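You operate a simulated robot arm through the tools that you are given. There is no shell and no other tool. Be economical: measure what you need, move in short steps, check, and stop when the job is done.

You are at the controls of a simulated two-armed robot. One attempt, no reset.

## Task
Take the blue string bundle on the top of the green bench and put it away on the top board of the tall rack. Then open the left green drawer, put the wooden block in the inside of the left green drawer and shut the drawer again. Keep to this order.

Only the result counts: the job must be done as asked and must still hold three seconds after the hand-in. Knocking over, shifting, dropping, spilling or breaking anything else fails it.

## Robot
Two 7-joint arms with fingered hands on one trunk, on a base that drives. Base frame: it is fixed to the floor where the robot stands at the start and does not move with it; the origin is under the middle of the robot, x ahead of it, y to its left, z up. Lengths are in mm, angles in rad, forces in N, time in s.
The left shoulder is at the start at [30, 119, 1019], the right one opposite. With the tool pointing down near the work surface each hand reaches from about 100 to 700 mm from the robot's upright axis, wherever it stands, measured 20 degrees to its own side. Places, roughly: inside of the left green drawer [600, -600, 600]; left green drawer [500, -600, 700]; top board of the tall rack (106x20 cm) [820, 1940, 1600]; wooden block [750, 1500, 750]. Payload 3.8 kg a hand.
The tool frame of a hand sits at the grasp point between the pads (the TCP): z along the fingers, y along the line on which they close. The tips reach 25 mm beyond it. The gripper opens to 88 mm. The gripper's body begins 29 mm behind the TCP. The gripper is a hand of 4 fingers: y runs from the thumb to the fingers, the wrist lies at [-13, -106, -174] in the tool frame, and closing takes about 1.5 s.
Orientation is that of the tool frame in the base frame, as a unit quaternion [x, y, z, w]. With the fingers straight down and the wrist toward the robot, the tool's x, y and z point along [0, 1, 0], [1, 0, 0] and [0, 0, -1] of the base frame.

## Interface
- The arms move only by the tool send_rows. It takes "left_increments", "right_increments" or both (then of equal length, played together; a hand with none holds still); each is a list of rows, each a list of 6 numbers: the shift along the base's x, y, z in units of 250 mm (1.0 is 250 mm), then the turn, a rotation vector about the base's x, y, z in units of 180 degrees (1.0 is 180 degrees). In form: [[x, y, z, wx, wy, wz], ...]. A call has 1 to 8 rows; each row is the pose to reach, as a shift and turn from the pose commanded when the call began. "left_hand" and "right_hand" are, for a hand that has rows, the gripper command, from -1 (shut) to 1 (fully open), values between in proportion, set as the call begins (left out, the last holds). A call with a number of a shift or a turn outside -1 to 1 is refused whole. Each row takes 0.2 s and may step no farther than 50 mm and 0.15 rad from the row before; otherwise, or with a gripper value out of range, the whole call is refused. A pose out of reach is approached as far as the arm can. The call stops where the force on the tool passes 40 N (or 10 N more than at its start, if that is more) or the arm is blocked; 0.2 s more then pass. The fingers move at their own pace (about 153 mm/s each) and stop on an object; they squeeze with about 29 N. The grip force told is the motor's: it shows also when the fingers shut on nothing. Time passes only in rows, and 0.2 s behind the last, so rows that repeat a pose let the fingers close. It gives the time, the measured TCP pose, the force on the tool (base axes), the opening and the grip force at its end, in the units of the frame above (readings bear some noise), with the torque about the TCP (base axes, N m) and any sound that the robot's microphone picked up.
- Cameras (640 x 400 px; columns grow to the right, rows downward): "scene" is now at [31.3, -12.2, 1553.1]; the picture's right is [-0.38, -0.93, -0.00], its down [-0.81, 0.33, -0.48] and it looks along [0.44, -0.18, -0.88] (base axes); focal length 253 px, centre (320, 200). "left" rides on the left gripper at [-64, -83, -98] in its tool frame; the picture's right is [-0.62, -0.37, 0.69], its down [0.71, -0.63, 0.30] and it looks along [0.32, 0.68, 0.65] (tool axes); focal length 265 px, centre (320, 200). "right" rides on the right gripper at [64, -83, -98] in its tool frame; the picture's right is [-0.62, 0.37, -0.69], its down [-0.71, -0.63, 0.30] and it looks along [-0.32, 0.68, 0.65] (tool axes); focal length 265 px, centre (320, 200). There is no depth. A picture from a camera that has moved, and an enlarged one, comes with that camera's place and axes in the base frame and with its lens. The place of the scene camera against the robot may be out by one fixed shift of up to 18 mm in any direction.
- snapshot(camera): a new picture of that camera. The clock stands still meanwhile.
- lift_body(by): slides the trunk up (or, below 0, down) by that many mm; the arms and the scene camera ride with it, the base frame stays. It gives what a move gives, with no picture.
- steer(legs): drives the robot by 1 to 6 legs, each [ahead, left, turn to the left] in mm, mm and rad, along the robot's own axes; the way and the turn of a leg run together, so that a leg with both is an arc; at most 1500 mm and 3.142 rad a leg. The arms and the cameras ride along, it lands a little off, and it stops where it bumps. It gives what a move gives.
- set_grasp(shape, hand): the hand has 4 fingers and takes this shape, open, in about a second: jaw (thumb against the fingers, like two jaws); tri (thumb and two fingers); tip (a fingertip pinch); poke (one finger out to press); point (the index stretched); flat (the hand flat); cup (the hand cupped); fist (a fist). The gripper value then closes the fingers along that shape, each until it touches; the sizes above hold for jaw. It gives what a move gives, with no picture.
- head_to(pan, tilt): turns the head with the scene camera to pan (to the left, within 2.094 rad either way) and tilt (down, from -0.506 to 1.204), counted from straight ahead of the robot. It gives what a move gives.
- zoom(camera, box): a new picture of the part [left, top, right, bottom] of that camera's present view, enlarged. The clock stands still meanwhile.
- close_job(): hands the job in; it is judged then, once.

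Go step by step. Nothing tells you exact positions but the pictures and the camera data: compare them with the known pose of the tool, close in by small moves and look again before you grip or let go. The budget is 165 turns and 118 pictures, counting those below and the enlarged ones. Unless the task says otherwise, let go and move clear before handing in.

The tools are called after "Call:" by a JSON object that holds its "name" and its "arguments". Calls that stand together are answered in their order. send_rows: Moves the arms, as the interface text tells. Its arguments: {"type":"object","properties":{"left_increments":{"type":"array"},"left_hand":{"type":"number"},"right_increments":{"type":"array"},"right_hand":{"type":"number"}},"required":[]} The other tools are called the same way: lift_body (by) slides the trunk up or down; set_grasp (shape, hand) gives the hand a shape; steer (legs) drives the base; head_to (pan, tilt) turns the head that bears the scene camera; snapshot (camera) takes a picture; zoom (camera, box) takes an enlarged picture of a part of a camera's view; close_job () hands the job in.

At the start:

```text
time: 0.0
left_eef_pos: [457.7, -20.1, 1081.6]
left_tool_rot: [0.707, 0.707, 0.0, 0.0]
left_ft_force: [-0.2, -0.1, 0.1]
left_torque: [-0.01, 0.01, -0.01]
left_width: 87.7
left_grip_force: 0.1
left_shape: jaw
right_eef_pos: [316.8, -415.7, 1060.7]
right_tool_rot: [0.707, 0.707, -0.001, 0.0]
right_ft_force: [0.6, 0.4, -0.9]
right_torque: [0.04, 0.04, -0.02]
right_width: 87.6
right_grip_force: 0.1
right_shape: jaw
trunk travel left (down, up): [-175.0, 415.0]
robot x, y, heading: [2.3, 0.8, 0.004]
head pan, tilt: [-0.384, 1.072]
```

scene: 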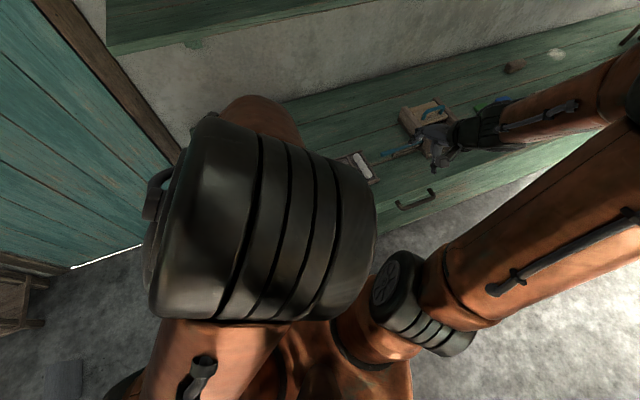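
right: 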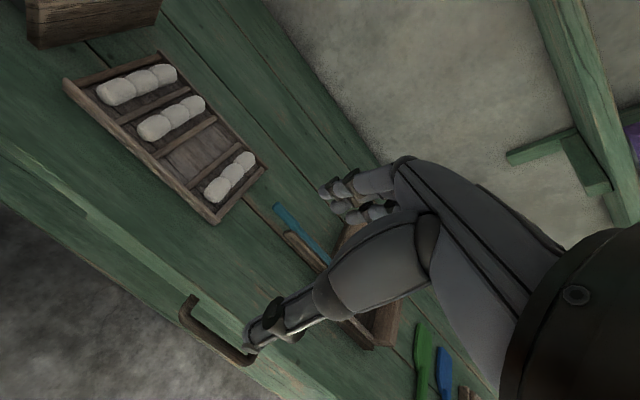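
left: 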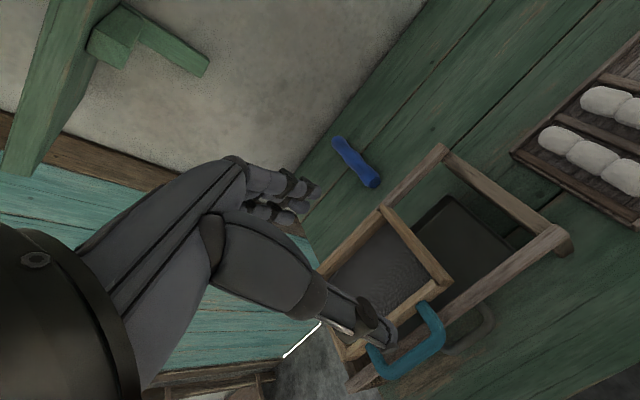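

I see the green bench ahead; a blue bundle lies near its back left. I'll look around with the head first.

Call:
{"name": "head_to", "arguments": {"pan": 0.1, "tilt": 0.7}}

Call:
{"name": "snapshot", "arguments": {"camera": "scene"}}

Call:
{"name": "head_to", "arguments": {"pan": 1.1, "tilt": 0.3}}

Call:
{"name": "snapshot", "arguments": {"camera": "scene"}}

Call:
{"name": "head_to", "arguments": {"pan": -0.8, "tilt": 0.6}}

Call:
{"name": "snapshot", "arguments": {"camera": "scene"}}

```text
time: 0.9
left_eef_pos: [457.1, -20.7, 1080.9]
left_tool_rot: [0.707, 0.707, 0.001, 0.0]
left_ft_force: [-0.4, 0.4, -0.6]
left_torque: [0.01, 0.03, 0.04]
left_width: 87.7
left_grip_force: 0.0
left_shape: jaw
right_eef_pos: [316.4, -415.1, 1059.9]
right_tool_rot: [0.707, 0.707, -0.001, 0.0]
right_ft_force: [-0.1, 0.9, 0.4]
right_torque: [-0.03, -0.03, 0.04]
right_width: 87.9
right_grip_force: 0.1
right_shape: jaw
trunk travel left (down, up): [-175.0, 415.0]
robot x, y, heading: [2.8, 0.9, -0.001]
head pan, tilt: [0.099, 0.7]
```

```text
114 pictures are left
camera scene: at [55.6, 20.5, 1581.2], right [0.1, -1.0, 0.0], down [-0.64, -0.06, -0.76], along [0.76, 0.08, -0.64], focal length 253 px, centre (320, 200)
```

scene: 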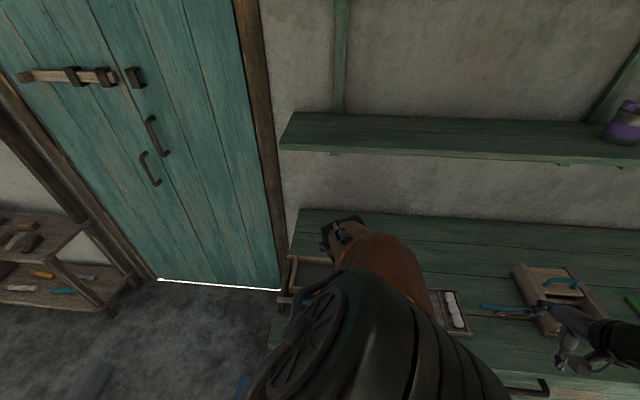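

```text
time: 2.2
left_eef_pos: [457.6, -18.0, 1079.8]
left_tool_rot: [0.708, 0.707, 0.0, 0.0]
left_ft_force: [1.0, -0.1, 0.0]
left_torque: [0.0, 0.02, 0.0]
left_width: 87.3
left_grip_force: 0.0
left_shape: jaw
right_eef_pos: [316.9, -415.5, 1059.9]
right_tool_rot: [0.707, 0.708, 0.0, 0.0]
right_ft_force: [-0.1, -0.1, 0.6]
right_torque: [-0.02, -0.02, -0.05]
right_width: 87.6
right_grip_force: 0.1
right_shape: jaw
trunk travel left (down, up): [-175.0, 415.0]
robot x, y, heading: [-0.3, 0.6, 0.0]
head pan, tilt: [1.1, 0.3]
```

```text
113 pictures are left
camera scene: at [13.5, 95.3, 1617.4], right [0.89, -0.45, 0.0], down [-0.13, -0.26, -0.96], along [0.43, 0.85, -0.3], focal length 253 px, centre (320, 200)
```

scene: 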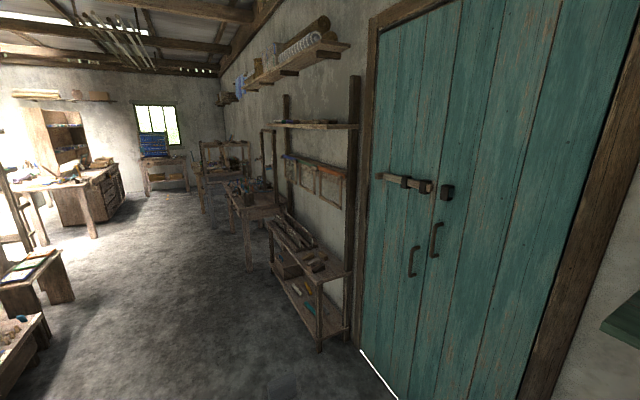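

```text
time: 4.1
left_eef_pos: [458.0, -19.4, 1080.0]
left_tool_rot: [0.707, 0.707, -0.001, 0.0]
left_ft_force: [-0.5, 0.7, 0.1]
left_torque: [0.01, 0.02, -0.01]
left_width: 87.7
left_grip_force: 0.0
left_shape: jaw
right_eef_pos: [316.9, -415.0, 1060.0]
right_tool_rot: [0.707, 0.707, 0.0, -0.001]
right_ft_force: [-0.2, -0.8, -0.5]
right_torque: [0.05, -0.02, -0.01]
right_width: 87.5
right_grip_force: 0.0
right_shape: jaw
trunk travel left (down, up): [-175.0, 415.0]
robot x, y, heading: [2.6, 1.4, 0.003]
head pan, tilt: [-0.799, 0.6]
```

```text
112 pictures are left
camera scene: at [32.7, -51.2, 1589.9], right [-0.72, -0.7, 0.0], down [-0.39, 0.4, -0.82], along [0.58, -0.59, -0.57], focal length 253 px, centre (320, 200)
```

scene: 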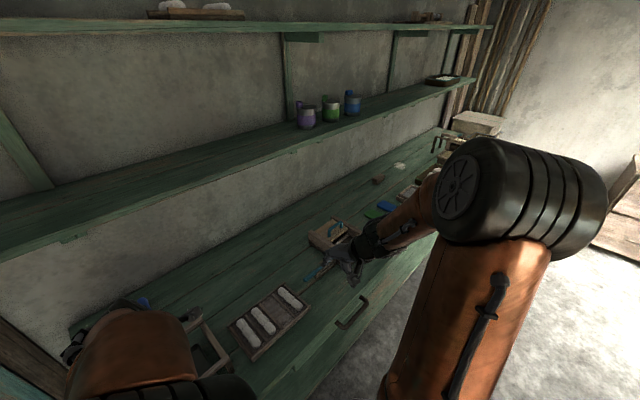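

The bundle lies about x 800, y 0 on the bench, beyond a tray. I need a better baseline, so I'll drive a bit nearer and view it from the left camera again.

Call:
{"name": "steer", "arguments": {"legs": [[150, 0, 0]]}}

Call:
{"name": "snapshot", "arguments": {"camera": "left"}}

Call:
{"name": "head_to", "arguments": {"pan": 0.5, "tilt": 1.0}}

Call:
{"name": "snapshot", "arguments": {"camera": "scene"}}

```text
time: 5.4
left_eef_pos: [572.3, -19.1, 1079.8]
left_tool_rot: [0.706, 0.708, -0.001, 0.0]
left_ft_force: [-0.2, -0.2, 0.0]
left_torque: [-0.02, 0.0, 0.03]
left_width: 87.4
left_grip_force: 0.0
left_shape: jaw
right_eef_pos: [430.9, -414.4, 1059.9]
right_tool_rot: [0.706, 0.708, 0.0, 0.0]
right_ft_force: [0.7, -0.4, 0.0]
right_torque: [0.0, 0.02, 0.0]
right_width: 87.8
right_grip_force: 0.1
right_shape: jaw
trunk travel left (down, up): [-175.0, 415.0]
robot x, y, heading: [109.6, 0.1, 0.005]
head pan, tilt: [-0.799, 0.6]
stopped in leg 1: the robot was blocked; the commanded pose is now the measured one
```

```text
111 pictures are left
camera left: at [488.7, -82.3, 1178.9], right [-0.37, -0.62, -0.69], down [-0.63, 0.71, -0.3], along [0.68, 0.32, -0.65], focal length 265 px, centre (320, 200)
```

left: 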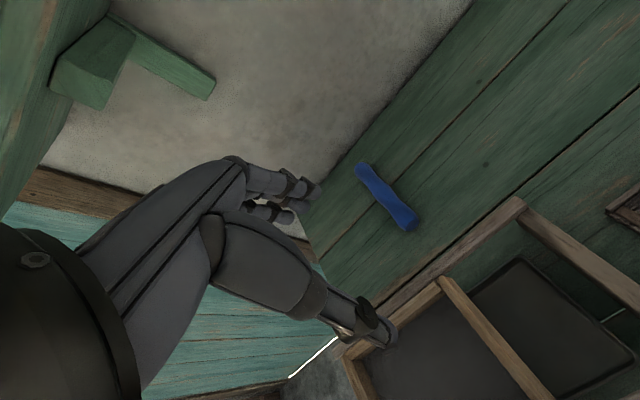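

```text
time: 6.8
left_eef_pos: [571.4, -19.2, 1081.2]
left_tool_rot: [0.707, 0.708, 0.0, -0.001]
left_ft_force: [-0.4, -0.4, -0.4]
left_torque: [-0.02, 0.04, -0.02]
left_width: 87.7
left_grip_force: 0.0
left_shape: jaw
right_eef_pos: [432.5, -415.0, 1060.4]
right_tool_rot: [0.707, 0.707, 0.0, -0.001]
right_ft_force: [-0.3, -0.1, 0.1]
right_torque: [0.01, 0.0, 0.02]
right_width: 87.9
right_grip_force: 0.2
right_shape: jaw
trunk travel left (down, up): [-175.0, 415.0]
robot x, y, heading: [111.8, -2.4, 0.004]
head pan, tilt: [0.499, 1.0]
```

```text
110 pictures are left
camera scene: at [146.3, 45.6, 1557.9], right [0.48, -0.88, 0.0], down [-0.74, -0.4, -0.54], along [0.47, 0.26, -0.84], focal length 253 px, centre (320, 200)
```

scene: 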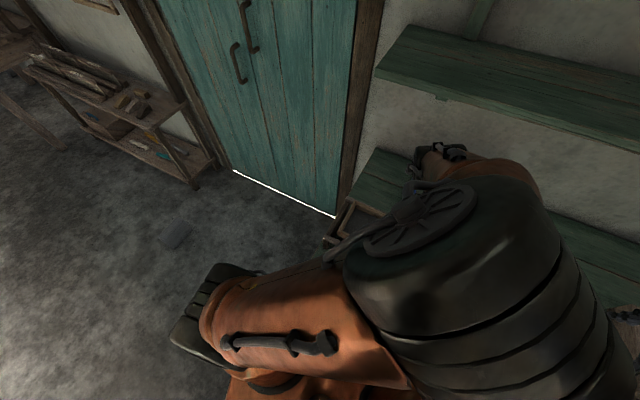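

The bundle's centre is near (770, -11, ~790) and it runs along x for about 185 mm; the base is now up against the bench. I'll turn the left tool so that the fingers close along y and move above the bundle.

Call:
{"name": "send_rows", "arguments": {"left_increments": [[0.06, 0, 0, 0, 0, -0.045], [0.12, 0, 0, 0, 0, -0.09], [0.18, 0, 0, 0, 0, -0.135], [0.24, 0, 0, 0, 0, -0.18], [0.3, 0, 0, 0, 0, -0.225], [0.36, 0, 0, 0, 0, -0.27], [0.42, 0, 0, 0, 0, -0.315], [0.48, 0, 0, 0, 0, -0.36]], "left_hand": 1}}

Call:
{"name": "send_rows", "arguments": {"left_increments": [[0.06, 0, -0.05, 0, 0, -0.045], [0.12, 0, -0.1, 0, 0, -0.09], [0.18, 0, -0.15, 0, 0, -0.14], [0.2, 0, -0.2, 0, 0, -0.14], [0.2, 0.02, -0.25, 0, 0, -0.14], [0.2, 0.02, -0.3, 0, 0, -0.14]]}}

Call:
{"name": "snapshot", "arguments": {"camera": "left"}}

```text
time: 8.6
left_eef_pos: [690.5, -17.9, 1080.8]
left_tool_rot: [0.976, 0.218, 0.0, 0.002]
left_ft_force: [-0.1, 0.6, 0.0]
left_torque: [0.0, 0.0, 0.0]
left_width: 87.7
left_grip_force: 0.1
left_shape: jaw
right_eef_pos: [430.6, -414.5, 1060.1]
right_tool_rot: [0.707, 0.707, 0.0, 0.001]
right_ft_force: [-0.1, 0.9, 0.7]
right_torque: [0.0, -0.01, 0.01]
right_width: 87.7
right_grip_force: 0.1
right_shape: jaw
trunk travel left (down, up): [-175.0, 415.0]
robot x, y, heading: [111.2, -2.3, 0.001]
head pan, tilt: [0.499, 1.0]
```

```text
refused: row 3 steps farther than a row can; nothing moved
```

```text
109 pictures are left
camera left: at [596.2, 31.4, 1178.8], right [-0.72, 0.07, -0.69], down [0.38, 0.87, -0.3], along [0.58, -0.48, -0.65], focal length 265 px, centre (320, 200)
```

left: 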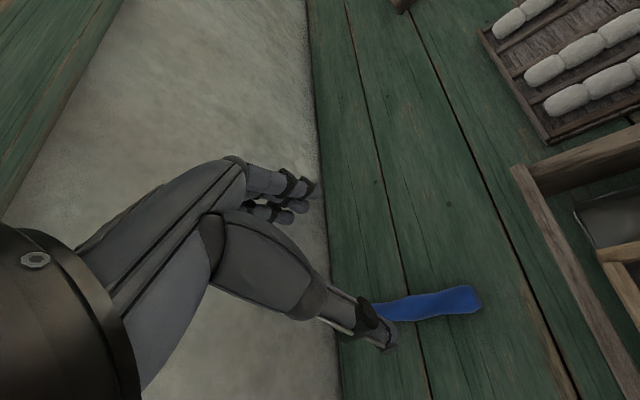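

The near end at about (688, -7) agrees with my estimate. I'll finish the turn and come lower.

Call:
{"name": "send_rows", "arguments": {"left_increments": [[0.06, 0, -0.05, 0, 0, -0.045], [0.12, 0, -0.1, 0, 0, -0.09], [0.18, 0, -0.15, 0, 0, -0.13], [0.2, 0, -0.2, 0, 0, -0.14], [0.2, 0.02, -0.3, 0, 0, -0.14], [0.2, 0.02, -0.4, 0, 0, -0.14]]}}

Call:
{"name": "snapshot", "arguments": {"camera": "left"}}

```text
time: 10.0
left_eef_pos: [605.7, -30.9, 977.8]
left_tool_rot: [0.989, -0.079, -0.098, -0.074]
left_ft_force: [-0.6, 2.7, 2.0]
left_torque: [-0.12, -0.15, 0.08]
left_width: 88.3
left_grip_force: 0.0
left_shape: jaw
right_eef_pos: [411.8, -382.8, 1050.5]
right_tool_rot: [0.693, 0.719, 0.023, -0.044]
right_ft_force: [-1.6, -0.2, 1.6]
right_torque: [-0.04, -0.1, -0.03]
right_width: 87.9
right_grip_force: 0.0
right_shape: jaw
trunk travel left (down, up): [-175.0, 415.0]
robot x, y, heading: [120.6, 14.5, 0.041]
head pan, tilt: [0.499, 1.0]
stopped in row 6 (left hand): the arm was blocked; the commanded pose is now the measured one
```

```text
108 pictures are left
camera left: at [575.5, 44.1, 1097.5], right [-0.66, 0.56, -0.5], down [0.74, 0.56, -0.36], along [0.08, -0.61, -0.79], focal length 265 px, centre (320, 200)
```

left: 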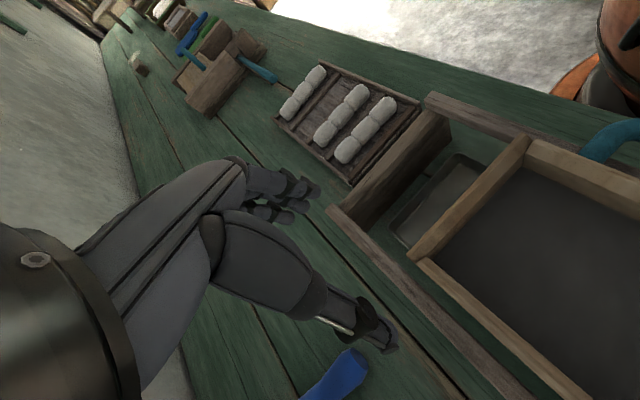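

The arm got blocked on the way and the robot shifted slightly. I'll look at what it touches.

Call:
{"name": "snapshot", "arguments": {"camera": "scene"}}

Call:
{"name": "snapshot", "arguments": {"camera": "right"}}

```text
107 pictures are left
camera scene: at [72.4, 160.8, 1560.4], right [0.52, -0.85, 0.08], down [-0.69, -0.47, -0.55], along [0.5, 0.23, -0.83], focal length 253 px, centre (320, 200)
```

scene: 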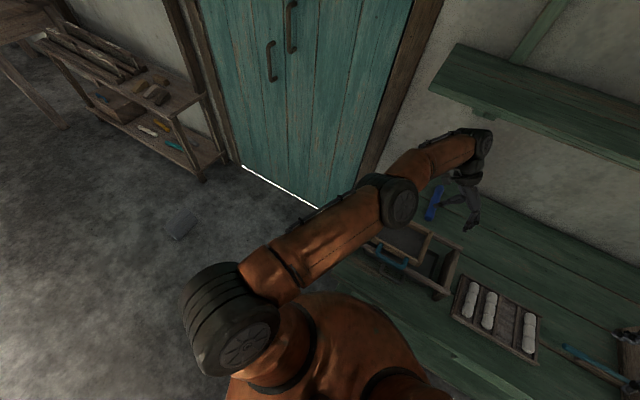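

```text
106 pictures are left
camera right: at [331.3, -331.6, 1157.4], right [0.41, -0.67, 0.62], down [-0.61, -0.71, -0.35], along [0.67, -0.23, -0.7], focal length 265 px, centre (320, 200)
```

right: 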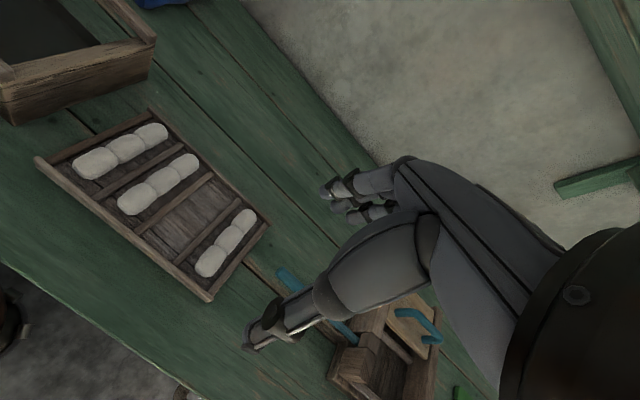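

Call:
{"name": "zoom", "arguments": {"camera": "scene", "box": [320, 80, 540, 300]}}

```text
1.82 times, centred on (430, 190) of scene
camera zoom: at [72.4, 160.8, 1560.4], right [0.52, -0.85, 0.08], down [-0.69, -0.47, -0.55], along [0.5, 0.23, -0.83], focal length 459 px, centre (120, 218)
```

zoom: 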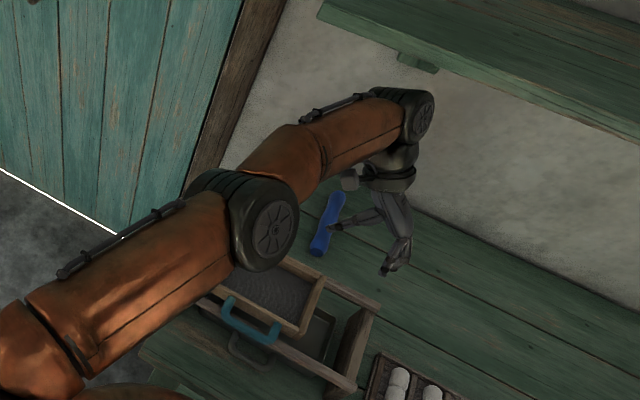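

Call:
{"name": "send_rows", "arguments": {"left_increments": [[0, 0, 0, 0, 0, 0], [0, 0, 0, 0, 0, 0], [0, 0, 0, 0, 0, 0]]}}

Call:
{"name": "snapshot", "arguments": {"camera": "scene"}}

```text
time: 10.3
left_eef_pos: [672.5, -124.3, 920.5]
left_tool_rot: [0.983, -0.059, -0.14, -0.103]
left_ft_force: [2.4, -1.4, 1.3]
left_torque: [0.11, 0.1, -0.06]
left_width: 87.8
left_grip_force: 0.0
left_shape: jaw
right_eef_pos: [518.7, -496.2, 973.2]
right_tool_rot: [0.67, 0.737, 0.018, -0.089]
right_ft_force: [-0.8, -0.1, 1.6]
right_torque: [-0.01, -0.04, -0.03]
right_width: 88.1
right_grip_force: 0.0
right_shape: jaw
trunk travel left (down, up): [-175.0, 415.0]
robot x, y, heading: [113.6, -19.4, 0.099]
head pan, tilt: [0.499, 1.0]
stopped in row 1 (left hand): the arm was blocked; the commanded pose is now the measured one
```

```text
104 pictures are left
camera scene: at [183.4, -1.6, 1559.6], right [0.56, -0.83, -0.03], down [-0.71, -0.46, -0.53], along [0.42, 0.32, -0.85], focal length 253 px, centre (320, 200)
```

scene: 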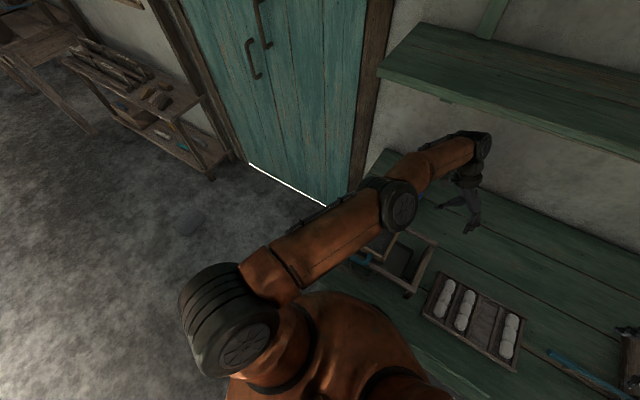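

The robot is rocking. I'll let it settle before commanding anything else.

Call:
{"name": "head_to", "arguments": {"pan": 0.3, "tilt": 1.0}}

Call:
{"name": "head_to", "arguments": {"pan": 0.5, "tilt": 1.0}}

Call:
{"name": "snapshot", "arguments": {"camera": "scene"}}

```text
time: 11.0
left_eef_pos: [642.9, -109.9, 938.0]
left_tool_rot: [0.983, -0.097, -0.123, -0.096]
left_ft_force: [-0.4, -1.4, -0.7]
left_torque: [0.05, -0.02, 0.0]
left_width: 88.1
left_grip_force: 0.0
left_shape: jaw
right_eef_pos: [452.8, -465.8, 996.6]
right_tool_rot: [0.699, 0.711, 0.025, -0.069]
right_ft_force: [0.6, -0.4, 0.2]
right_torque: [0.06, -0.06, -0.02]
right_width: 88.1
right_grip_force: 0.0
right_shape: jaw
trunk travel left (down, up): [-175.0, 415.0]
robot x, y, heading: [111.5, 10.5, 0.021]
head pan, tilt: [0.3, 1.0]
```

```text
time: 11.8
left_eef_pos: [645.2, -105.7, 937.1]
left_tool_rot: [0.984, -0.094, -0.123, -0.092]
left_ft_force: [0.1, 0.1, -0.2]
left_torque: [-0.01, -0.01, -0.02]
left_width: 88.1
left_grip_force: 0.1
left_shape: jaw
right_eef_pos: [456.4, -460.9, 1000.5]
right_tool_rot: [0.697, 0.713, 0.022, -0.067]
right_ft_force: [-0.5, 0.5, -0.3]
right_torque: [-0.01, -0.04, 0.01]
right_width: 88.1
right_grip_force: 0.0
right_shape: jaw
trunk travel left (down, up): [-175.0, 415.0]
robot x, y, heading: [115.6, 5.3, 0.025]
head pan, tilt: [0.499, 1.0]
```

```text
103 pictures are left
camera scene: at [143.7, 54.5, 1557.9], right [0.5, -0.87, 0.0], down [-0.73, -0.42, -0.54], along [0.47, 0.27, -0.84], focal length 253 px, centre (320, 200)
```

scene: 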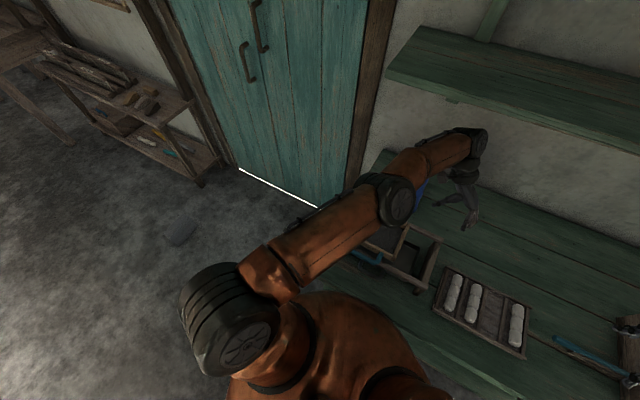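

It has settled; I think the wrist went up against the overhead shelf (edge near x 605, z 1280). I'll back off and approach instead from the bench's left end, staying low under the shelf.

Call:
{"name": "steer", "arguments": {"legs": [[-300, 0, 0]]}}

Call:
{"name": "head_to", "arguments": {"pan": 0.0, "tilt": 0.75}}

Call:
{"name": "snapshot", "arguments": {"camera": "scene"}}

```text
time: 13.8
left_eef_pos: [347.1, -112.0, 938.1]
left_tool_rot: [0.984, -0.092, -0.124, -0.093]
left_ft_force: [0.1, -0.6, 0.1]
left_torque: [0.01, -0.01, -0.01]
left_width: 87.8
left_grip_force: 0.0
left_shape: jaw
right_eef_pos: [159.9, -468.6, 1000.4]
right_tool_rot: [0.696, 0.715, 0.022, -0.067]
right_ft_force: [-0.1, -0.1, 0.4]
right_torque: [-0.01, -0.02, 0.01]
right_width: 88.1
right_grip_force: 0.1
right_shape: jaw
trunk travel left (down, up): [-175.0, 415.0]
robot x, y, heading: [-187.9, -1.3, 0.032]
head pan, tilt: [0.499, 1.0]
```

```text
time: 14.7
left_eef_pos: [347.1, -112.7, 937.0]
left_tool_rot: [0.984, -0.092, -0.124, -0.093]
left_ft_force: [0.6, -0.5, -0.1]
left_torque: [-0.02, 0.06, 0.04]
left_width: 88.2
left_grip_force: 0.0
left_shape: jaw
right_eef_pos: [160.6, -468.5, 1000.7]
right_tool_rot: [0.696, 0.715, 0.022, -0.067]
right_ft_force: [0.3, -0.2, -0.8]
right_torque: [0.02, 0.01, 0.0]
right_width: 87.9
right_grip_force: 0.1
right_shape: jaw
trunk travel left (down, up): [-175.0, 415.0]
robot x, y, heading: [-182.1, -3.2, 0.03]
head pan, tilt: [0.0, 0.75]
```

```text
102 pictures are left
camera scene: at [-132.0, 12.8, 1577.0], right [0.03, -1.0, 0.0], down [-0.68, -0.02, -0.73], along [0.73, 0.02, -0.68], focal length 253 px, centre (320, 200)
```

scene: 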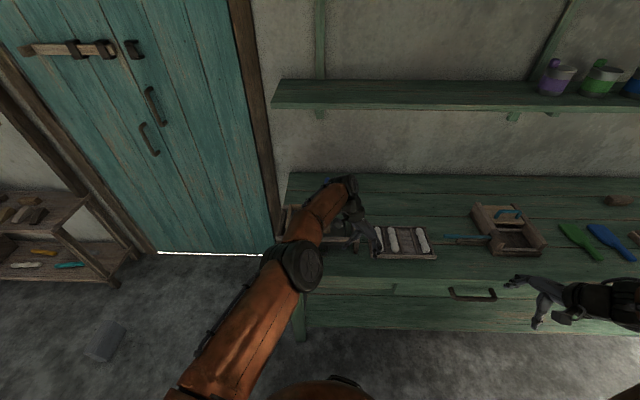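

Now I'll bring both arms to tidy poses (tools straight down, wrist toward the robot) before driving around the bench end. A grey box on the floor near (355, 1240) must be avoided.

Call:
{"name": "send_rows", "arguments": {"left_increments": [[-0.04, 0.081, 0.019, 0.0014, -0.0086, 0.0434], [-0.079, 0.161, 0.039, 0.0027, -0.0172, 0.0867], [-0.119, 0.242, 0.058, 0.0041, -0.0258, 0.13], [-0.159, 0.322, 0.078, 0.0054, -0.0345, 0.1734], [-0.198, 0.403, 0.097, 0.0068, -0.0431, 0.2168], [-0.238, 0.484, 0.116, 0.0081, -0.0517, 0.2601], [-0.278, 0.564, 0.136, 0.0095, -0.0603, 0.3035]], "right_increments": [[-0.05, 0.1, 0.03, -0.006, -0.003, 0], [-0.1, 0.2, 0.07, -0.012, -0.006, 0], [-0.15, 0.3, 0.1, -0.018, -0.009, 0], [-0.2, 0.4, 0.13, -0.024, -0.012, 0], [-0.25, 0.5, 0.17, -0.03, -0.015, 0], [-0.3, 0.6, 0.2, -0.036, -0.018, 0], [-0.36, 0.68, 0.24, -0.04, -0.021, 0]]}}

Call:
{"name": "send_rows", "arguments": {"left_increments": [[-0.04, 0.081, 0.019, 0.0014, -0.0086, 0.0434], [-0.079, 0.161, 0.039, 0.0027, -0.0172, 0.0867], [-0.119, 0.242, 0.058, 0.0041, -0.0258, 0.13], [-0.159, 0.322, 0.078, 0.0054, -0.0345, 0.1734], [-0.198, 0.403, 0.097, 0.0068, -0.0431, 0.2168], [-0.238, 0.484, 0.116, 0.0081, -0.0517, 0.2601]]}}

Call:
{"name": "snapshot", "arguments": {"camera": "left"}}

```text
time: 16.3
left_eef_pos: [276.8, 30.9, 971.8]
left_tool_rot: [0.921, 0.381, -0.064, -0.046]
left_ft_force: [-0.5, -0.4, 0.3]
left_torque: [-0.01, -0.02, 0.03]
left_width: 88.0
left_grip_force: 0.0
left_shape: jaw
right_eef_pos: [100.1, -336.8, 1079.9]
right_tool_rot: [0.697, 0.717, -0.001, 0.0]
right_ft_force: [-0.2, -0.3, -0.4]
right_torque: [0.0, -0.03, -0.01]
right_width: 88.1
right_grip_force: 0.1
right_shape: jaw
right hand out of reach, approached as far as the arm can: row 6, 7
trunk travel left (down, up): [-175.0, 415.0]
robot x, y, heading: [-187.6, 0.0, 0.027]
head pan, tilt: [0.0, 0.75]
```

```text
time: 17.7
left_eef_pos: [216.5, 151.3, 1000.8]
left_tool_rot: [0.695, 0.719, -0.001, 0.0]
left_ft_force: [0.7, -0.4, 0.0]
left_torque: [0.0, 0.01, 0.03]
left_width: 87.8
left_grip_force: 0.1
left_shape: jaw
right_eef_pos: [101.6, -338.0, 1078.8]
right_tool_rot: [0.697, 0.717, -0.001, -0.001]
right_ft_force: [-0.1, 0.3, 0.5]
right_torque: [-0.01, 0.01, 0.02]
right_width: 87.9
right_grip_force: 0.0
right_shape: jaw
trunk travel left (down, up): [-175.0, 415.0]
robot x, y, heading: [-183.5, -2.9, 0.029]
head pan, tilt: [0.0, 0.75]
```

```text
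101 pictures are left
camera left: at [134.9, 84.7, 1098.4], right [-0.35, -0.63, -0.69], down [-0.65, 0.69, -0.31], along [0.67, 0.35, -0.65], focal length 265 px, centre (320, 200)
```

left: 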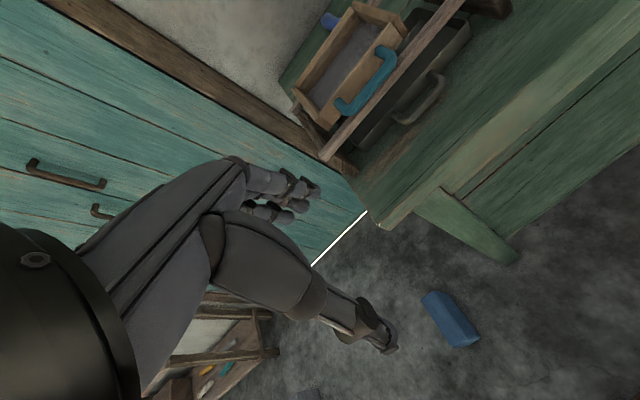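

A second box, blue, lies on the floor near (350, 430) beside the bench end, so that side is barred. I'll go in from the front again with the robot turned right, so that the left shoulder leads and the wrist stays under the shelf.

Call:
{"name": "steer", "arguments": {"legs": [[0, 0, -0.58]]}}

Call:
{"name": "lift_body", "arguments": {"by": 50}}

Call:
{"name": "send_rows", "arguments": {"left_increments": [[0, 0, -0.04, 0, 0, -0.045], [0.02, 0, -0.08, 0, 0, -0.09], [0.04, 0, -0.12, 0, 0, -0.135], [0.06, 0, -0.16, 0, 0, -0.18], [0.08, 0, -0.2, 0, 0, -0.225], [0.1, 0, -0.24, 0, 0, -0.26], [0.1, 0, -0.3, 0, 0, -0.26]]}}

Call:
{"name": "head_to", "arguments": {"pan": 0.5, "tilt": 0.85}}

Call:
{"name": "snapshot", "arguments": {"camera": "scene"}}

```text
time: 19.7
left_eef_pos: [234.1, -92.8, 1001.2]
left_tool_rot: [0.871, 0.492, 0.0, 0.0]
left_ft_force: [-1.2, 0.3, 0.1]
left_torque: [0.0, -0.01, 0.03]
left_width: 87.9
left_grip_force: 0.1
left_shape: jaw
right_eef_pos: [-126.4, -440.1, 1077.8]
right_tool_rot: [0.871, 0.491, 0.0, -0.002]
right_ft_force: [0.2, 0.3, 0.5]
right_torque: [0.02, 0.04, 0.0]
right_width: 88.0
right_grip_force: 0.1
right_shape: jaw
trunk travel left (down, up): [-175.0, 415.0]
robot x, y, heading: [-184.9, -0.9, -0.541]
head pan, tilt: [0.0, 0.75]
```

```text
time: 20.6
left_eef_pos: [234.6, -92.0, 1049.8]
left_tool_rot: [0.871, 0.492, 0.0, 0.001]
left_ft_force: [-0.4, 0.5, 0.2]
left_torque: [0.0, -0.01, 0.0]
left_width: 87.9
left_grip_force: 0.0
left_shape: jaw
right_eef_pos: [-126.5, -440.1, 1127.4]
right_tool_rot: [0.871, 0.492, 0.0, -0.001]
right_ft_force: [-0.3, 0.1, -0.2]
right_torque: [0.01, -0.01, -0.01]
right_width: 88.2
right_grip_force: 0.0
right_shape: jaw
trunk travel left (down, up): [-225.0, 365.0]
robot x, y, heading: [-182.4, -1.2, -0.546]
head pan, tilt: [0.0, 0.75]
```

```text
time: 22.2
left_eef_pos: [258.6, -94.1, 973.9]
left_tool_rot: [0.995, 0.105, 0.0, 0.0]
left_ft_force: [0.5, -0.6, -0.1]
left_torque: [0.01, -0.01, -0.01]
left_width: 87.9
left_grip_force: 0.0
left_shape: jaw
right_eef_pos: [-126.8, -440.3, 1128.3]
right_tool_rot: [0.871, 0.491, 0.001, -0.001]
right_ft_force: [0.0, -1.1, -0.7]
right_torque: [0.03, 0.0, 0.01]
right_width: 88.1
right_grip_force: 0.0
right_shape: jaw
trunk travel left (down, up): [-225.0, 365.0]
robot x, y, heading: [-187.2, 0.9, -0.542]
head pan, tilt: [0.0, 0.75]
```

```text
time: 23.1
left_eef_pos: [258.9, -91.9, 975.2]
left_tool_rot: [0.994, 0.106, 0.001, 0.0]
left_ft_force: [-0.5, -0.1, -0.2]
left_torque: [-0.02, 0.0, 0.0]
left_width: 87.9
left_grip_force: 0.1
left_shape: jaw
right_eef_pos: [-126.4, -440.6, 1126.8]
right_tool_rot: [0.871, 0.491, 0.001, -0.001]
right_ft_force: [-0.8, 0.0, 0.4]
right_torque: [0.0, -0.01, 0.03]
right_width: 87.8
right_grip_force: 0.1
right_shape: jaw
trunk travel left (down, up): [-225.0, 365.0]
robot x, y, heading: [-184.7, -1.2, -0.542]
head pan, tilt: [0.499, 0.85]
```

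```text
100 pictures are left
camera scene: at [-133.9, 17.6, 1619.1], right [-0.05, -1.0, 0.0], down [-0.75, 0.03, -0.66], along [0.66, -0.03, -0.75], focal length 253 px, centre (320, 200)
```

scene: 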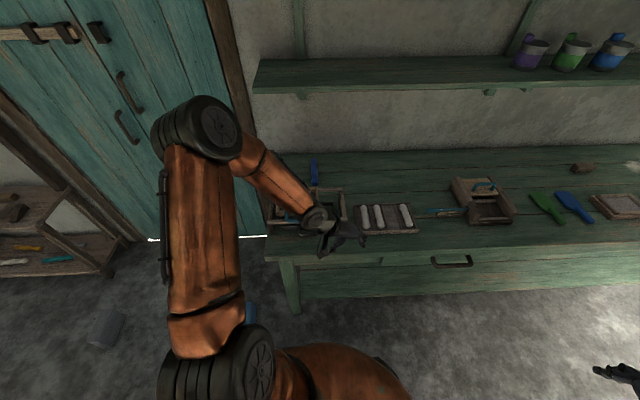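

The view confirms the layout; the elbow rides high and free. I'll drive straight toward the bench.

Call:
{"name": "steer", "arguments": {"legs": [[223, 134, 0]]}}

Call:
{"name": "send_rows", "arguments": {"left_increments": [[0.1, 0.05, 0, 0, 0, 0], [0.2, 0.1, 0, 0, 0, 0], [0.3, 0.15, 0, 0, 0, 0], [0.4, 0.2, 0, 0, 0, 0], [0.5, 0.25, 0, 0, 0, 0]]}}

Call:
{"name": "snapshot", "arguments": {"camera": "left"}}

Call:
{"name": "snapshot", "arguments": {"camera": "scene"}}

```text
time: 25.0
left_eef_pos: [522.6, -94.7, 974.8]
left_tool_rot: [0.995, 0.103, -0.001, 0.0]
left_ft_force: [0.0, -0.2, -0.8]
left_torque: [-0.02, 0.01, 0.0]
left_width: 88.0
left_grip_force: 0.0
left_shape: jaw
right_eef_pos: [137.2, -441.5, 1127.3]
right_tool_rot: [0.872, 0.489, 0.0, -0.001]
right_ft_force: [1.1, 0.5, 0.2]
right_torque: [0.03, 0.01, -0.02]
right_width: 88.1
right_grip_force: 0.1
right_shape: jaw
trunk travel left (down, up): [-225.0, 365.0]
robot x, y, heading: [78.3, -2.8, -0.548]
head pan, tilt: [0.499, 0.85]
```

```text
time: 26.2
left_eef_pos: [649.1, -30.5, 975.4]
left_tool_rot: [0.995, 0.103, -0.001, 0.0]
left_ft_force: [0.0, -1.0, 0.0]
left_torque: [0.01, -0.03, 0.01]
left_width: 88.1
left_grip_force: 0.0
left_shape: jaw
right_eef_pos: [135.2, -441.7, 1128.2]
right_tool_rot: [0.872, 0.49, -0.001, -0.001]
right_ft_force: [-0.3, 1.0, 0.0]
right_torque: [-0.02, -0.01, -0.02]
right_width: 88.0
right_grip_force: 0.1
right_shape: jaw
trunk travel left (down, up): [-225.0, 365.0]
robot x, y, heading: [80.6, -4.5, -0.542]
head pan, tilt: [0.499, 0.85]
```

```text
99 pictures are left
camera left: at [568.5, 37.9, 1073.1], right [-0.68, 0.23, -0.69], down [0.57, 0.76, -0.3], along [0.46, -0.6, -0.65], focal length 265 px, centre (320, 200)
```

left: 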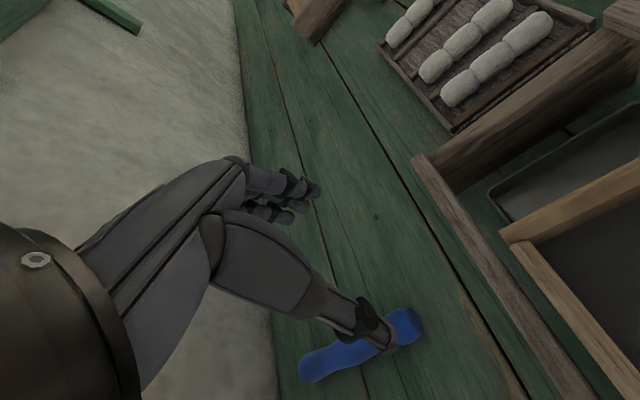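

```text
98 pictures are left
camera scene: at [128.9, 16.1, 1619.0], right [-0.05, -1.0, 0.0], down [-0.75, 0.04, -0.66], along [0.66, -0.03, -0.75], focal length 253 px, centre (320, 200)
```

scene: 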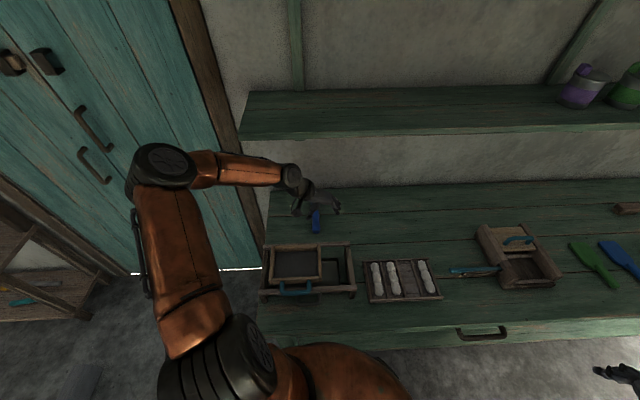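

The bundle spans about (693, -3) to (881, -6). I'll move over it and lower partway.

Call:
{"name": "send_rows", "arguments": {"left_increments": [[0.1, 0.03, -0.05, 0, 0, 0], [0.2, 0.06, -0.1, 0, 0, 0], [0.3, 0.09, -0.17, 0, 0, 0], [0.4, 0.1, -0.25, 0, 0, 0], [0.46, 0.1, -0.33, 0, 0, 0], [0.46, 0.1, -0.4, 0, 0, 0]]}}

Call:
{"name": "snapshot", "arguments": {"camera": "left"}}

Call:
{"name": "snapshot", "arguments": {"camera": "scene"}}

```text
time: 27.6
left_eef_pos: [760.9, -9.8, 873.8]
left_tool_rot: [0.995, 0.103, -0.001, 0.0]
left_ft_force: [-0.1, -0.1, -0.2]
left_torque: [0.01, 0.02, -0.01]
left_width: 88.2
left_grip_force: 0.1
left_shape: jaw
right_eef_pos: [135.0, -441.1, 1127.7]
right_tool_rot: [0.872, 0.489, 0.001, -0.001]
right_ft_force: [-0.3, 0.1, -0.1]
right_torque: [0.02, -0.01, -0.02]
right_width: 88.0
right_grip_force: 0.1
right_shape: jaw
trunk travel left (down, up): [-225.0, 365.0]
robot x, y, heading: [76.9, -0.3, -0.546]
head pan, tilt: [0.499, 0.85]
```

```text
97 pictures are left
camera left: at [681.2, 60.3, 973.2], right [-0.68, 0.23, -0.69], down [0.57, 0.76, -0.3], along [0.46, -0.6, -0.65], focal length 265 px, centre (320, 200)
```

left: 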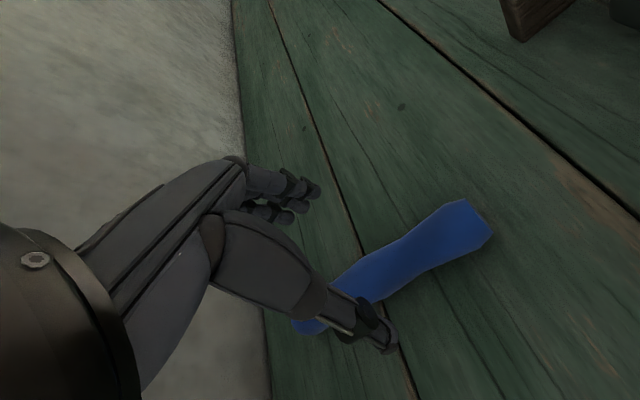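

```text
96 pictures are left
camera scene: at [128.7, 15.9, 1619.0], right [-0.05, -1.0, 0.0], down [-0.75, 0.04, -0.66], along [0.66, -0.03, -0.75], focal length 253 px, centre (320, 200)
```

scene: 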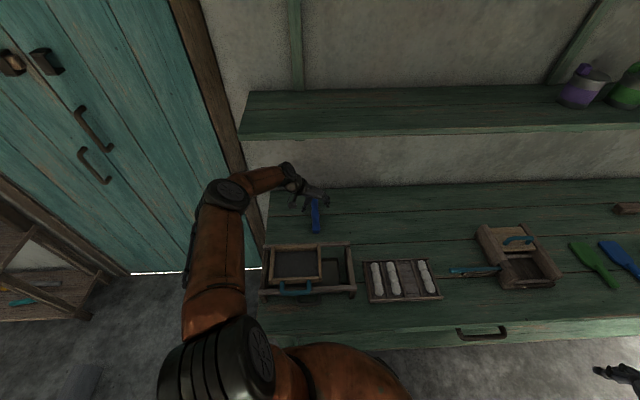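

I'll lower to about 30 mm above the bundle's middle and check.

Call:
{"name": "send_rows", "arguments": {"left_increments": [[0, 0.016, -0.08, 0, 0, 0], [0, 0.016, -0.16, 0, 0, 0], [0, 0.016, -0.2, 0, 0, 0], [0, 0.016, -0.235, 0, 0, 0]]}}

Call:
{"name": "snapshot", "arguments": {"camera": "left"}}

Call:
{"name": "zoom", "arguments": {"camera": "scene", "box": [240, 130, 400, 250]}}

```text
time: 28.6
left_eef_pos: [762.5, -5.6, 816.6]
left_tool_rot: [0.995, 0.104, -0.001, -0.001]
left_ft_force: [0.7, 0.2, -1.4]
left_torque: [-0.01, -0.01, -0.03]
left_width: 87.9
left_grip_force: 0.0
left_shape: jaw
right_eef_pos: [134.4, -440.7, 1128.0]
right_tool_rot: [0.872, 0.489, 0.0, -0.001]
right_ft_force: [-0.6, -0.3, 0.5]
right_torque: [-0.02, -0.01, -0.01]
right_width: 88.1
right_grip_force: 0.1
right_shape: jaw
trunk travel left (down, up): [-225.0, 365.0]
robot x, y, heading: [78.4, -4.4, -0.54]
head pan, tilt: [0.499, 0.85]
```

```text
95 pictures are left
camera left: at [681.9, 64.7, 915.1], right [-0.68, 0.23, -0.69], down [0.57, 0.76, -0.3], along [0.46, -0.6, -0.65], focal length 265 px, centre (320, 200)
```

left: 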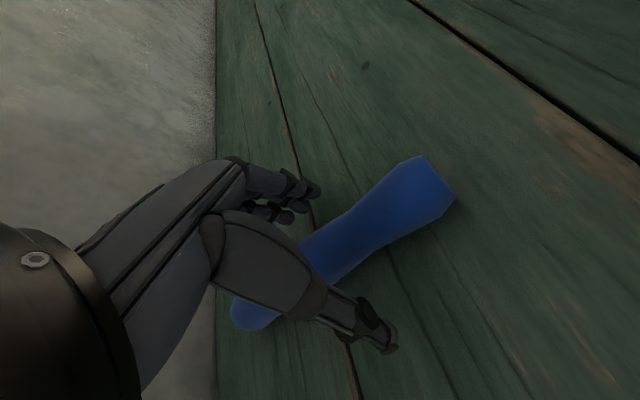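

```text
3.33 times, centred on (320, 190) of scene
camera zoom: at [128.7, 15.8, 1619.0], right [-0.05, -1.0, 0.0], down [-0.75, 0.04, -0.66], along [0.66, -0.03, -0.75], focal length 842 px, centre (320, 233)
```

zoom: 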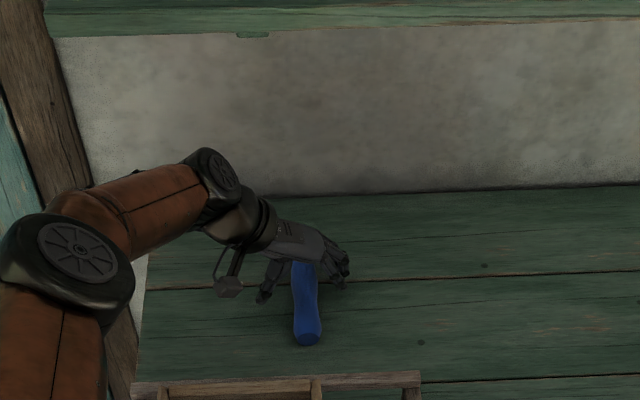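

The bundle lies between thumb and fingers. Down another 22 mm and close.

Call:
{"name": "send_rows", "arguments": {"left_increments": [[0, 0, -0.03, 0, 0, 0], [0, 0, -0.06, 0, 0, 0], [0, 0, -0.085, 0, 0, 0]]}}

Call:
{"name": "send_rows", "arguments": {"left_increments": [[0, 0, 0, 0, 0, 0], [0, 0, 0, 0, 0, 0], [0, 0, 0, 0, 0, 0], [0, 0, 0, 0, 0, 0], [0, 0, 0, 0, 0, 0], [0, 0, 0, 0, 0, 0], [0, 0, 0, 0, 0, 0], [0, 0, 0, 0, 0, 0]], "left_hand": -1}}

Call:
{"name": "snapshot", "arguments": {"camera": "left"}}

```text
time: 29.4
left_eef_pos: [761.2, -4.2, 802.6]
left_tool_rot: [0.994, 0.107, 0.005, 0.003]
left_ft_force: [-1.3, 4.9, 38.0]
left_torque: [-1.32, -0.51, 0.03]
left_width: 85.7
left_grip_force: 0.1
left_shape: jaw
right_eef_pos: [130.9, -441.3, 1129.9]
right_tool_rot: [0.872, 0.489, 0.001, 0.001]
right_ft_force: [0.3, -0.9, 0.0]
right_torque: [0.01, 0.0, -0.02]
right_width: 88.0
right_grip_force: 0.1
right_shape: jaw
trunk travel left (down, up): [-225.0, 365.0]
robot x, y, heading: [74.7, -3.1, -0.549]
head pan, tilt: [0.499, 0.85]
```

```text
time: 29.9
left_eef_pos: [768.2, -8.7, 805.9]
left_tool_rot: [0.994, 0.106, 0.006, 0.006]
left_ft_force: [-2.0, -1.8, 31.7]
left_torque: [-0.01, 0.08, -0.17]
left_width: 26.5
left_grip_force: 28.9
left_shape: jaw
right_eef_pos: [133.3, -442.0, 1128.2]
right_tool_rot: [0.872, 0.489, 0.0, -0.001]
right_ft_force: [-0.3, -0.4, -0.6]
right_torque: [0.02, 0.03, 0.0]
right_width: 88.3
right_grip_force: 0.1
right_shape: jaw
trunk travel left (down, up): [-225.0, 365.0]
robot x, y, heading: [73.5, -4.6, -0.543]
head pan, tilt: [0.499, 0.85]
stopped in row 2 (left hand): the force on the tool passed its limit at 53 N (the readings are from after the stop); the commanded pose is now the measured one
```

```text
93 pictures are left
camera left: at [685.2, 61.2, 902.0], right [-0.67, 0.22, -0.7], down [0.57, 0.76, -0.31], along [0.47, -0.61, -0.64], focal length 265 px, centre (320, 200)
```

left: 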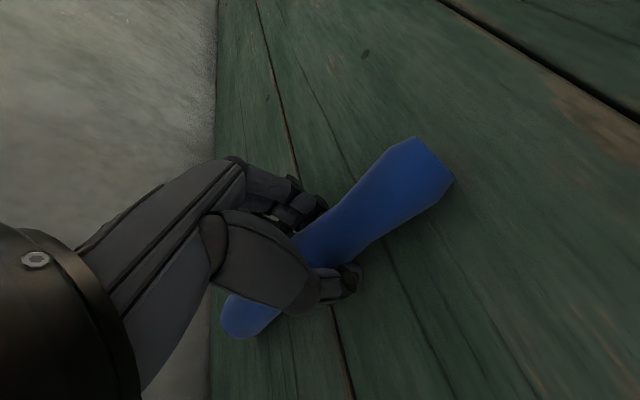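

The fingers hold the bundle at 26.5 mm. I'll lift a little and check the grip.

Call:
{"name": "send_rows", "arguments": {"left_increments": [[0, 0, 0.05, 0, 0, 0], [0, 0, 0.12, 0, 0, 0], [0, 0, 0.2, 0, 0, 0], [0, 0, 0.28, 0, 0, 0], [0, 0, 0.36, 0, 0, 0]]}}

Call:
{"name": "snapshot", "arguments": {"camera": "left"}}

```text
time: 31.1
left_eef_pos: [764.7, -5.9, 890.1]
left_tool_rot: [0.994, 0.105, 0.002, 0.002]
left_ft_force: [0.1, 0.4, 0.2]
left_torque: [0.01, -0.01, 0.01]
left_width: 25.9
left_grip_force: 28.8
left_shape: jaw
right_eef_pos: [133.8, -440.4, 1127.5]
right_tool_rot: [0.872, 0.489, 0.001, -0.001]
right_ft_force: [-0.4, -0.5, -0.4]
right_torque: [0.01, 0.03, 0.0]
right_width: 88.1
right_grip_force: 0.1
right_shape: jaw
trunk travel left (down, up): [-225.0, 365.0]
robot x, y, heading: [77.3, -2.1, -0.547]
head pan, tilt: [0.499, 0.85]
```

```text
92 pictures are left
camera left: at [684.3, 64.2, 987.0], right [-0.68, 0.23, -0.7], down [0.57, 0.76, -0.3], along [0.46, -0.6, -0.65], focal length 265 px, centre (320, 200)
```

left: 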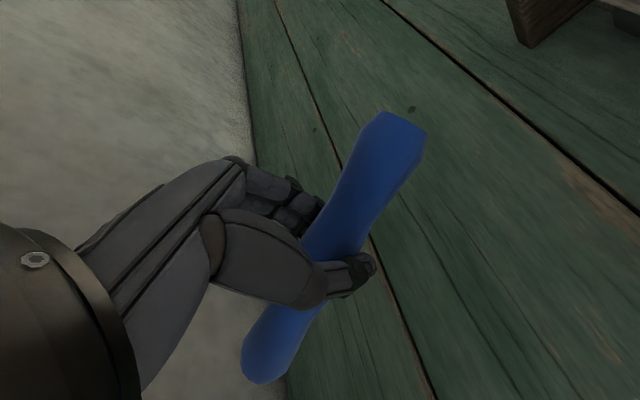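

It's held firmly. I'll raise it to z≈950 (still below the shelf) and back straight out.

Call:
{"name": "send_rows", "arguments": {"left_increments": [[0, 0, 0.08, 0, 0, 0], [0, 0, 0.16, 0, 0, 0], [0, 0, 0.24, 0, 0, 0], [-0.1, 0, 0.27, 0, 0, 0], [-0.2, 0, 0.27, 0, 0, 0], [-0.3, 0, 0.27, 0, 0, 0]]}}

Call:
{"name": "steer", "arguments": {"legs": [[-343, -206, 0]]}}

Call:
{"name": "head_to", "arguments": {"pan": 1.5, "tilt": 0.5}}

Call:
{"name": "snapshot", "arguments": {"camera": "scene"}}

Call:
{"name": "snapshot", "arguments": {"camera": "left"}}

```text
time: 32.5
left_eef_pos: [687.1, -6.0, 959.0]
left_tool_rot: [0.994, 0.105, 0.003, 0.003]
left_ft_force: [-0.1, -0.2, -1.3]
left_torque: [-0.01, -0.01, -0.02]
left_width: 25.7
left_grip_force: 28.8
left_shape: jaw
right_eef_pos: [133.5, -440.0, 1129.0]
right_tool_rot: [0.873, 0.488, 0.0, -0.001]
right_ft_force: [0.2, -0.7, 0.4]
right_torque: [0.01, 0.0, 0.0]
right_width: 87.9
right_grip_force: 0.0
right_shape: jaw
trunk travel left (down, up): [-225.0, 365.0]
robot x, y, heading: [72.5, -3.1, -0.548]
head pan, tilt: [0.499, 0.85]
```

```text
time: 35.0
left_eef_pos: [290.4, -8.8, 957.9]
left_tool_rot: [0.995, 0.1, 0.003, 0.003]
left_ft_force: [0.1, -0.7, 1.0]
left_torque: [-0.02, -0.01, -0.01]
left_width: 25.8
left_grip_force: 29.0
left_shape: jaw
right_eef_pos: [-267.2, -439.6, 1129.9]
right_tool_rot: [0.875, 0.484, 0.001, -0.001]
right_ft_force: [-0.3, -0.6, -0.3]
right_torque: [0.0, -0.01, -0.01]
right_width: 88.0
right_grip_force: 0.2
right_shape: jaw
trunk travel left (down, up): [-225.0, 365.0]
robot x, y, heading: [-318.7, -1.8, -0.552]
head pan, tilt: [0.499, 0.85]
```

```text
time: 36.2
left_eef_pos: [291.6, -8.5, 958.5]
left_tool_rot: [0.995, 0.099, 0.003, 0.002]
left_ft_force: [-0.4, -0.7, -0.9]
left_torque: [-0.02, -0.01, 0.01]
left_width: 26.0
left_grip_force: 28.9
left_shape: jaw
right_eef_pos: [-266.3, -438.7, 1128.5]
right_tool_rot: [0.875, 0.485, 0.001, -0.001]
right_ft_force: [0.3, 0.3, 0.1]
right_torque: [-0.01, 0.0, 0.04]
right_width: 87.9
right_grip_force: 0.1
right_shape: jaw
trunk travel left (down, up): [-225.0, 365.0]
robot x, y, heading: [-323.0, -1.4, -0.553]
head pan, tilt: [1.499, 0.499]
```

```text
91 pictures are left
camera scene: at [-293.0, 96.0, 1649.0], right [0.81, -0.59, 0.0], down [-0.28, -0.39, -0.88], along [0.52, 0.71, -0.48], focal length 253 px, centre (320, 200)
```

scene: 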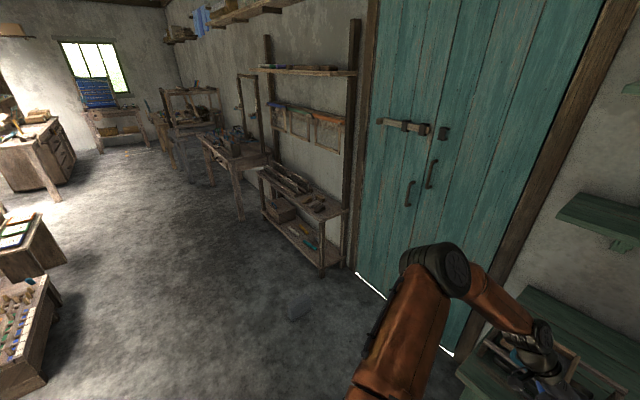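

```text
90 pictures are left
camera left: at [210.4, 61.1, 1055.1], right [-0.68, 0.23, -0.7], down [0.58, 0.76, -0.3], along [0.46, -0.61, -0.65], focal length 265 px, centre (320, 200)
```

left: 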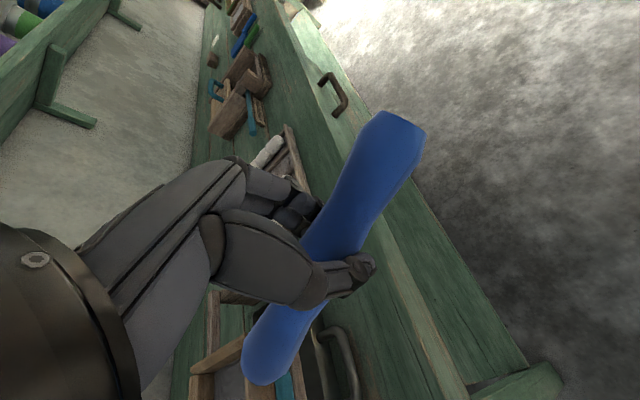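

Bundle secure. Next I'll face straight ahead again and drive along y toward the rack, staying well clear of the boxes on the floor.

Call:
{"name": "steer", "arguments": {"legs": [[0, 0, 0.552], [0, 850, 0], [0, 850, 0]]}}

Call:
{"name": "head_to", "arguments": {"pan": 0.0, "tilt": 0.2}}

Call:
{"name": "snapshot", "arguments": {"camera": "scene"}}

```text
time: 46.4
left_eef_pos: [198.6, 2019.1, 957.9]
left_tool_rot: [0.931, 0.366, 0.004, 0.003]
left_ft_force: [-0.5, 0.1, -0.6]
left_torque: [-0.01, 0.0, -0.01]
left_width: 25.6
left_grip_force: 28.9
left_shape: jaw
right_eef_pos: [-51.6, 1361.6, 1128.2]
right_tool_rot: [0.71, 0.704, 0.0, -0.001]
right_ft_force: [0.4, 0.3, 0.4]
right_torque: [-0.03, 0.01, 0.01]
right_width: 88.1
right_grip_force: 0.1
right_shape: jaw
trunk travel left (down, up): [-225.0, 365.0]
robot x, y, heading: [-321.0, 1704.4, -0.008]
head pan, tilt: [1.499, 0.499]
```

```text
time: 48.0
left_eef_pos: [199.4, 2019.3, 957.8]
left_tool_rot: [0.93, 0.367, 0.003, 0.001]
left_ft_force: [0.3, 0.6, -0.6]
left_torque: [-0.01, 0.0, 0.04]
left_width: 25.9
left_grip_force: 29.1
left_shape: jaw
right_eef_pos: [-50.2, 1361.0, 1128.5]
right_tool_rot: [0.71, 0.705, 0.0, -0.002]
right_ft_force: [-0.2, 0.5, -0.1]
right_torque: [-0.03, 0.0, -0.01]
right_width: 87.8
right_grip_force: 0.1
right_shape: jaw
trunk travel left (down, up): [-225.0, 365.0]
robot x, y, heading: [-324.9, 1707.0, -0.005]
head pan, tilt: [0.0, 0.201]
```

```text
89 pictures are left
camera scene: at [-261.3, 1718.9, 1676.7], right [-0.01, -1.0, 0.0], down [-0.2, 0.0, -0.98], along [0.98, 0.0, -0.2], focal length 253 px, centre (320, 200)
```

scene: 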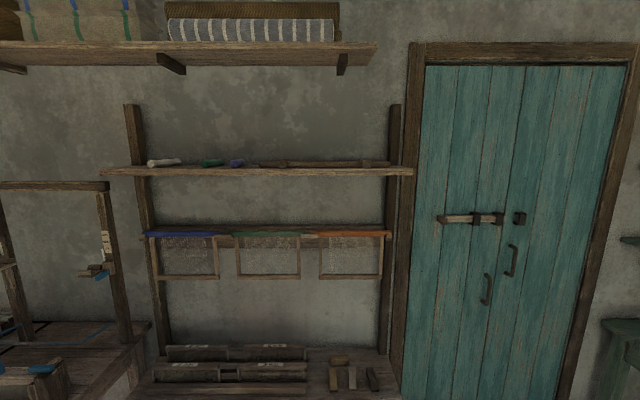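

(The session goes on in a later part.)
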